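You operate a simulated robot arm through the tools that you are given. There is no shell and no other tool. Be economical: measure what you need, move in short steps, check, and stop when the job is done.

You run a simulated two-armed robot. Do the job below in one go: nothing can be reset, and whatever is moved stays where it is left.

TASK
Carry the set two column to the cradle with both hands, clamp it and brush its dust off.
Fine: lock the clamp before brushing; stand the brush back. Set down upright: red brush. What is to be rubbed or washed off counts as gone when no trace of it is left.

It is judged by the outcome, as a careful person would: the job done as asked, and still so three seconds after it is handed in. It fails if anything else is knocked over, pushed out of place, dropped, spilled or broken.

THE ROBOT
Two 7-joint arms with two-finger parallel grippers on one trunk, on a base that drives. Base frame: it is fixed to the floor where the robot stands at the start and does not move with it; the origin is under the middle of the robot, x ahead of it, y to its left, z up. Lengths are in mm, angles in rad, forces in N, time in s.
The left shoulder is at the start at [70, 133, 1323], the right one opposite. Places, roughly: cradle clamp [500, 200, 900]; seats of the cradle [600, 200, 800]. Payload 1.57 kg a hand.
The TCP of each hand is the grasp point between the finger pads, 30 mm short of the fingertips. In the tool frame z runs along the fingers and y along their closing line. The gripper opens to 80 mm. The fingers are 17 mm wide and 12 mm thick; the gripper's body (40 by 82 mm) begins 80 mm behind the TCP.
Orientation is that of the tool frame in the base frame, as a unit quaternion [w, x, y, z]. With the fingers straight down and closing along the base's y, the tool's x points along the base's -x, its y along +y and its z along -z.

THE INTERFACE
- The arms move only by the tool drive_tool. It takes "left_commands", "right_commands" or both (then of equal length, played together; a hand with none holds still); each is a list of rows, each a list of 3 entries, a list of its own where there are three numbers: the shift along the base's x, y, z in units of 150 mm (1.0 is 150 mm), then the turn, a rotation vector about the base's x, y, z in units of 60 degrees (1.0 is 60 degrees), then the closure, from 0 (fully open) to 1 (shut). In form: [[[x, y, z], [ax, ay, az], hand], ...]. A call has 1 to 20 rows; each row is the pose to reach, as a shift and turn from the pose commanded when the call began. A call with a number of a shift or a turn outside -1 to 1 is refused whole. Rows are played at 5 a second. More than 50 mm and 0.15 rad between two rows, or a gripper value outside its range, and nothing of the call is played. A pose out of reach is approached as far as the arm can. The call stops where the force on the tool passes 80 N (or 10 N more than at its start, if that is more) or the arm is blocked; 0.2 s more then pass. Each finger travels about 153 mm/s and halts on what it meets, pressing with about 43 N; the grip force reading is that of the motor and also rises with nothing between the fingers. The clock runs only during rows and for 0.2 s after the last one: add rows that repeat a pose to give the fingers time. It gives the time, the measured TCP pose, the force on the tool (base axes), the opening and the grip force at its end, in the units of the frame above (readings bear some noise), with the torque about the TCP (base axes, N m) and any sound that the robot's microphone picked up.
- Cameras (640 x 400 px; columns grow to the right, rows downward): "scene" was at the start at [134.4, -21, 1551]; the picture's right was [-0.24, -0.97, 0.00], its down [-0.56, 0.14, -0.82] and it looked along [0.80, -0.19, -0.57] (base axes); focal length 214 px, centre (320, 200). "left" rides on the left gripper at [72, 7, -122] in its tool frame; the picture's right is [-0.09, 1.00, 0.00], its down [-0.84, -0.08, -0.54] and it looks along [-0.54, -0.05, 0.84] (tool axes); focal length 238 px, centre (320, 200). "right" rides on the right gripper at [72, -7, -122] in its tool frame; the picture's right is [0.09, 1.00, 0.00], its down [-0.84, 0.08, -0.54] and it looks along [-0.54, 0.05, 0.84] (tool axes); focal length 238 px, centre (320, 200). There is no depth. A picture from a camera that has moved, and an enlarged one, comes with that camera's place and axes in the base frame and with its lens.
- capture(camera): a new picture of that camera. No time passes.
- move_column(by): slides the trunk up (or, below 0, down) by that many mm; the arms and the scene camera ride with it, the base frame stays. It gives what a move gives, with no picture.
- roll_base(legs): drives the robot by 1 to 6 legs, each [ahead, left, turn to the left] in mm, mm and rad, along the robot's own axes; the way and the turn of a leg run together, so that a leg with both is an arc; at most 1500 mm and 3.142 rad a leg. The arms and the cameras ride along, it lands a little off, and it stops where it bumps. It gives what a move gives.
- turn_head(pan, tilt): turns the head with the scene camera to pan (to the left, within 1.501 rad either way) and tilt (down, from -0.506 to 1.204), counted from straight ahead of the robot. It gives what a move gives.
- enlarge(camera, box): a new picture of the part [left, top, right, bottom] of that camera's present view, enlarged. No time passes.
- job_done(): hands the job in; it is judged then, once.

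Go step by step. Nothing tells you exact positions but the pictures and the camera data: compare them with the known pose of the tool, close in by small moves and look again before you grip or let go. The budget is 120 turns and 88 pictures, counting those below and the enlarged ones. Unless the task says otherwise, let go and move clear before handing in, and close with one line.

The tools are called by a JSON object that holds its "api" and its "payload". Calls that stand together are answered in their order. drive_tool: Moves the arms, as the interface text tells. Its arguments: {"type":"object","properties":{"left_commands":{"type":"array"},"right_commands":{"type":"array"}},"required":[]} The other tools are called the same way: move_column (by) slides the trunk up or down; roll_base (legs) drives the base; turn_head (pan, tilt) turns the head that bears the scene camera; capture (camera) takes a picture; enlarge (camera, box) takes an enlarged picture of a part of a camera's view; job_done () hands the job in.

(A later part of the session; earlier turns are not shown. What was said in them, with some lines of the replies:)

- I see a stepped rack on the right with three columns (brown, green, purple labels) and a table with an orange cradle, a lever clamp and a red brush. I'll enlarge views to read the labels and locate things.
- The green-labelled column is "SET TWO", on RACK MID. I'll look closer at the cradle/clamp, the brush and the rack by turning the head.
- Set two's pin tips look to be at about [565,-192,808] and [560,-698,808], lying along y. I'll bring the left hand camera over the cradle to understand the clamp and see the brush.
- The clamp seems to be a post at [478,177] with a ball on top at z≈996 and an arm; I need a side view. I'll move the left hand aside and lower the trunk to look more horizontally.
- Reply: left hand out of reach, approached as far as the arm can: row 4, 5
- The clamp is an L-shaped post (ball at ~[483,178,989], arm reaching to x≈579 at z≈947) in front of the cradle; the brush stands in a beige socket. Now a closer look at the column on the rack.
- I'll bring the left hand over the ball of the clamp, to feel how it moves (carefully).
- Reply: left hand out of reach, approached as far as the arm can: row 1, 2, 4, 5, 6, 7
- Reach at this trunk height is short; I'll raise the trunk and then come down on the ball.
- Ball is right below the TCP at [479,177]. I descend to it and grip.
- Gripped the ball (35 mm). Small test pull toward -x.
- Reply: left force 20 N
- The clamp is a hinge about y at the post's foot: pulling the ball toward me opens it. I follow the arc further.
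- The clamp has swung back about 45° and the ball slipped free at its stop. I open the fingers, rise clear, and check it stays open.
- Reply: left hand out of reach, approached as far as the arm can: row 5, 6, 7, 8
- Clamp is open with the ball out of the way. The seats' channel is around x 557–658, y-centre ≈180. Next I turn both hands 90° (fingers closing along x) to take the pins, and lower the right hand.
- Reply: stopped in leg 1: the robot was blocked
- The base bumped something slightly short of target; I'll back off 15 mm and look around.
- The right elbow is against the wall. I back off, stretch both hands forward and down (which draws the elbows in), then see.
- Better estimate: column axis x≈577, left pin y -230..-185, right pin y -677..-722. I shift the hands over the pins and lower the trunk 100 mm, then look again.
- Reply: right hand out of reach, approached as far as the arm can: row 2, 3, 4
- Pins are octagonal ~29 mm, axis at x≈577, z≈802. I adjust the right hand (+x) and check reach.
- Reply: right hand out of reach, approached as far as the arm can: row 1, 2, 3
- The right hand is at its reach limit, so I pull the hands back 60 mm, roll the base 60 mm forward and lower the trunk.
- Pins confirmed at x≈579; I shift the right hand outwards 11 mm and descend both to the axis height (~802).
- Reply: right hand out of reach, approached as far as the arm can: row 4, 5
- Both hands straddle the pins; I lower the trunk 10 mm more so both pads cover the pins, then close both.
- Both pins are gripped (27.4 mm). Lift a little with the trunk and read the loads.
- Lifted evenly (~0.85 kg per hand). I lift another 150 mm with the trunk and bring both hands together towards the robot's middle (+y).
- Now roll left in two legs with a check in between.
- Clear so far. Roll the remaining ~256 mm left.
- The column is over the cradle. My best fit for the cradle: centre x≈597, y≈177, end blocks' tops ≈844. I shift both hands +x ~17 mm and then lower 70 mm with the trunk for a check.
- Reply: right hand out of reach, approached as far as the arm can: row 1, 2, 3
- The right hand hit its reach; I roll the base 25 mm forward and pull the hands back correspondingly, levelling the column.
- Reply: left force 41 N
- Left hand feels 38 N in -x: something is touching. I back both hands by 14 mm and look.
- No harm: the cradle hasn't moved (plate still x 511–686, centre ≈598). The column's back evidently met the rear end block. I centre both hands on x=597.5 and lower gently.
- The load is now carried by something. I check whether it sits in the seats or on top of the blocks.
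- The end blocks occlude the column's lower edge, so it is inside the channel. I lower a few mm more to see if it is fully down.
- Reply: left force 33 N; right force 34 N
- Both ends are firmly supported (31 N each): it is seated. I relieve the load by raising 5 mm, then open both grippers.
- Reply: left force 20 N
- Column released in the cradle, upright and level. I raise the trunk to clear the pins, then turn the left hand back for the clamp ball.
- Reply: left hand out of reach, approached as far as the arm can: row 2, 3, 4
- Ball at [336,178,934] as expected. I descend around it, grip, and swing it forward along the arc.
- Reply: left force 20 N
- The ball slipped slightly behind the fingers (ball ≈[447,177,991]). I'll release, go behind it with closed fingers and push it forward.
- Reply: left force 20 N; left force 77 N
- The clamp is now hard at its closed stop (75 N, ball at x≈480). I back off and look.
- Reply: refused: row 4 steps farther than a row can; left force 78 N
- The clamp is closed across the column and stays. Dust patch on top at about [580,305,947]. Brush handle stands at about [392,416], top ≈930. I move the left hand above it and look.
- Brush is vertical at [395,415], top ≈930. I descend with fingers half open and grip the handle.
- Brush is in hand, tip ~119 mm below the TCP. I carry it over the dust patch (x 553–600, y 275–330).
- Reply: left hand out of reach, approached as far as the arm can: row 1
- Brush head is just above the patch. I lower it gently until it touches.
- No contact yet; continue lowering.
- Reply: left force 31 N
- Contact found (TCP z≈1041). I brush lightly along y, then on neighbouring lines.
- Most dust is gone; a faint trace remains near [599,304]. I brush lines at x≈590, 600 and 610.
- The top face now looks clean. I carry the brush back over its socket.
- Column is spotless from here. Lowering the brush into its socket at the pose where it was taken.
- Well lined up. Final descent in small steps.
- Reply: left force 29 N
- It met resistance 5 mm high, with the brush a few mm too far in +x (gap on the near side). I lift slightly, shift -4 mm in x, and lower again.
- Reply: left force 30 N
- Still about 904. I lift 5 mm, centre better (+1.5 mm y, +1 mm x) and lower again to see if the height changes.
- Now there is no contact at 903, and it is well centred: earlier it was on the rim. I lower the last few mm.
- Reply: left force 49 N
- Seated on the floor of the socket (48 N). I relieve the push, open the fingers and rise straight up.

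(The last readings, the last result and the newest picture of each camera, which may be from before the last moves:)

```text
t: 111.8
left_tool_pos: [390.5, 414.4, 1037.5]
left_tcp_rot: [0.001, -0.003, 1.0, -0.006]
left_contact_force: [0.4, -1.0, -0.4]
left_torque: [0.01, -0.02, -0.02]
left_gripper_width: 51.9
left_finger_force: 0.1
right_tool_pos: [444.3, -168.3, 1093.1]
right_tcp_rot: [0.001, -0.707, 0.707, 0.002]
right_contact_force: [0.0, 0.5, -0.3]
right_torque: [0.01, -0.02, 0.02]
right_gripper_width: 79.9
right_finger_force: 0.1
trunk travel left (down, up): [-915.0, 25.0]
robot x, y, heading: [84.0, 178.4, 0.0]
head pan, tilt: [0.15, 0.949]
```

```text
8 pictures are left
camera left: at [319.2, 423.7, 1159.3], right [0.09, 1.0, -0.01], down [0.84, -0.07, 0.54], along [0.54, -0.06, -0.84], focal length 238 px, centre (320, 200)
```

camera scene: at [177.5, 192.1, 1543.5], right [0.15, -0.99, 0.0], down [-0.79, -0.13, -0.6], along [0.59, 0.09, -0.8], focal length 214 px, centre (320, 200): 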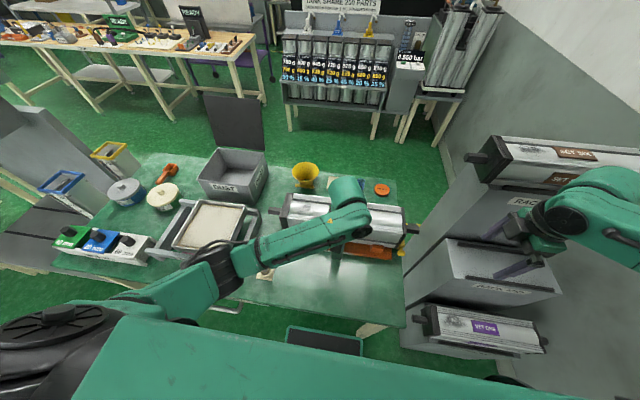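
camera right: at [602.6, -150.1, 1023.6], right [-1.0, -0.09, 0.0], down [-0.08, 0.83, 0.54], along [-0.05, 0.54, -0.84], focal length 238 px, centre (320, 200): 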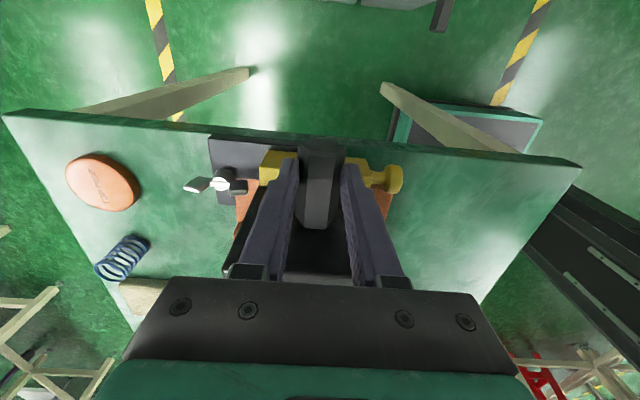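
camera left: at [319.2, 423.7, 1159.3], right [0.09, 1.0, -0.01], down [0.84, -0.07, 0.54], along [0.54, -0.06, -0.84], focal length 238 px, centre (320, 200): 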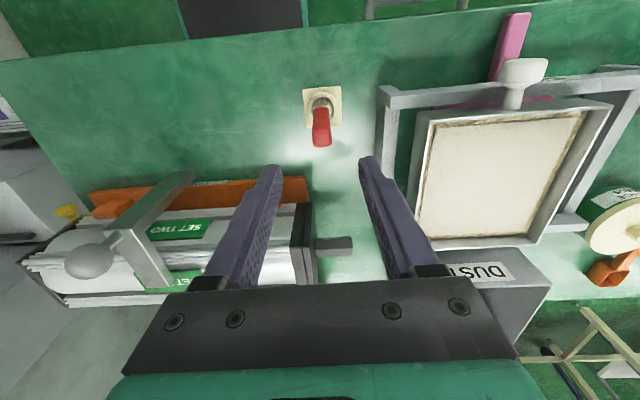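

The brush stands upright in its socket. Final check of the column surface and clamp.

{"api": "enlarge", "payload": {"camera": "scene", "box": [275, 185, 345, 235]}}

{"api": "enlarge", "payload": {"camera": "scene", "box": [310, 185, 410, 265]}}

```text
8.00 times, centred on (310, 210) of scene
camera zoom: at [204.4, 189.6, 1541.5], right [0.15, -0.99, 0.0], down [-0.8, -0.12, -0.58], along [0.57, 0.09, -0.81], focal length 1716 px, centre (400, 120)
```

zoom: 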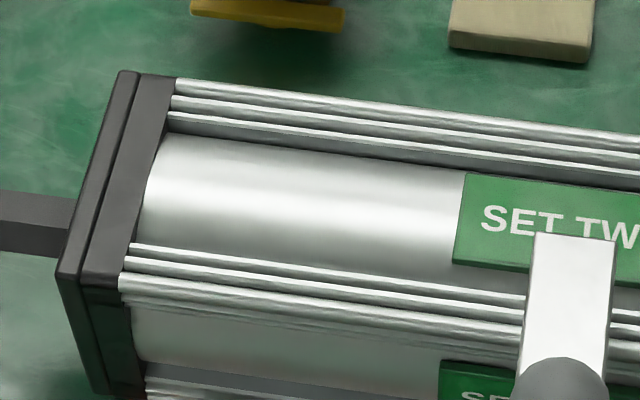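

```text
5.00 times, centred on (360, 225) of scene
camera zoom: at [204.4, 189.6, 1541.5], right [0.15, -0.99, 0.0], down [-0.8, -0.12, -0.58], along [0.57, 0.09, -0.81], focal length 1072 px, centre (120, 75)
```

zoom: 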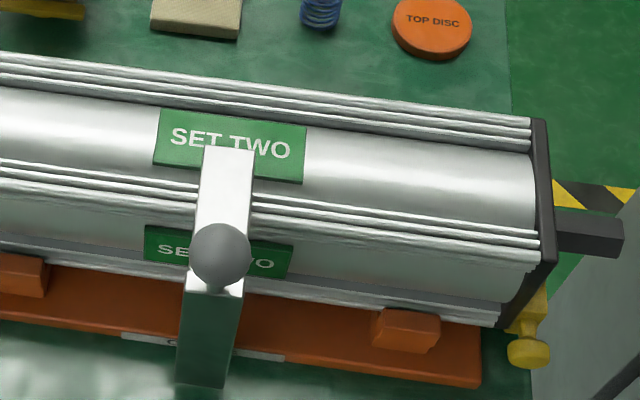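

Column is clean, seated and clamped; the brush stands in its socket and both hands are clear. Handing in.

{"api": "job_done", "payload": {}}

```text
The job is handed in.
```

The set two column is seated in the cradle, its clamp is pushed closed to the stop, and no dust is visible on the top or front. The red brush stands upright back in its socket. I pushed the clamp closed before brushing, but heard no click to confirm it locked, and I couldn't see the column's back or underside.
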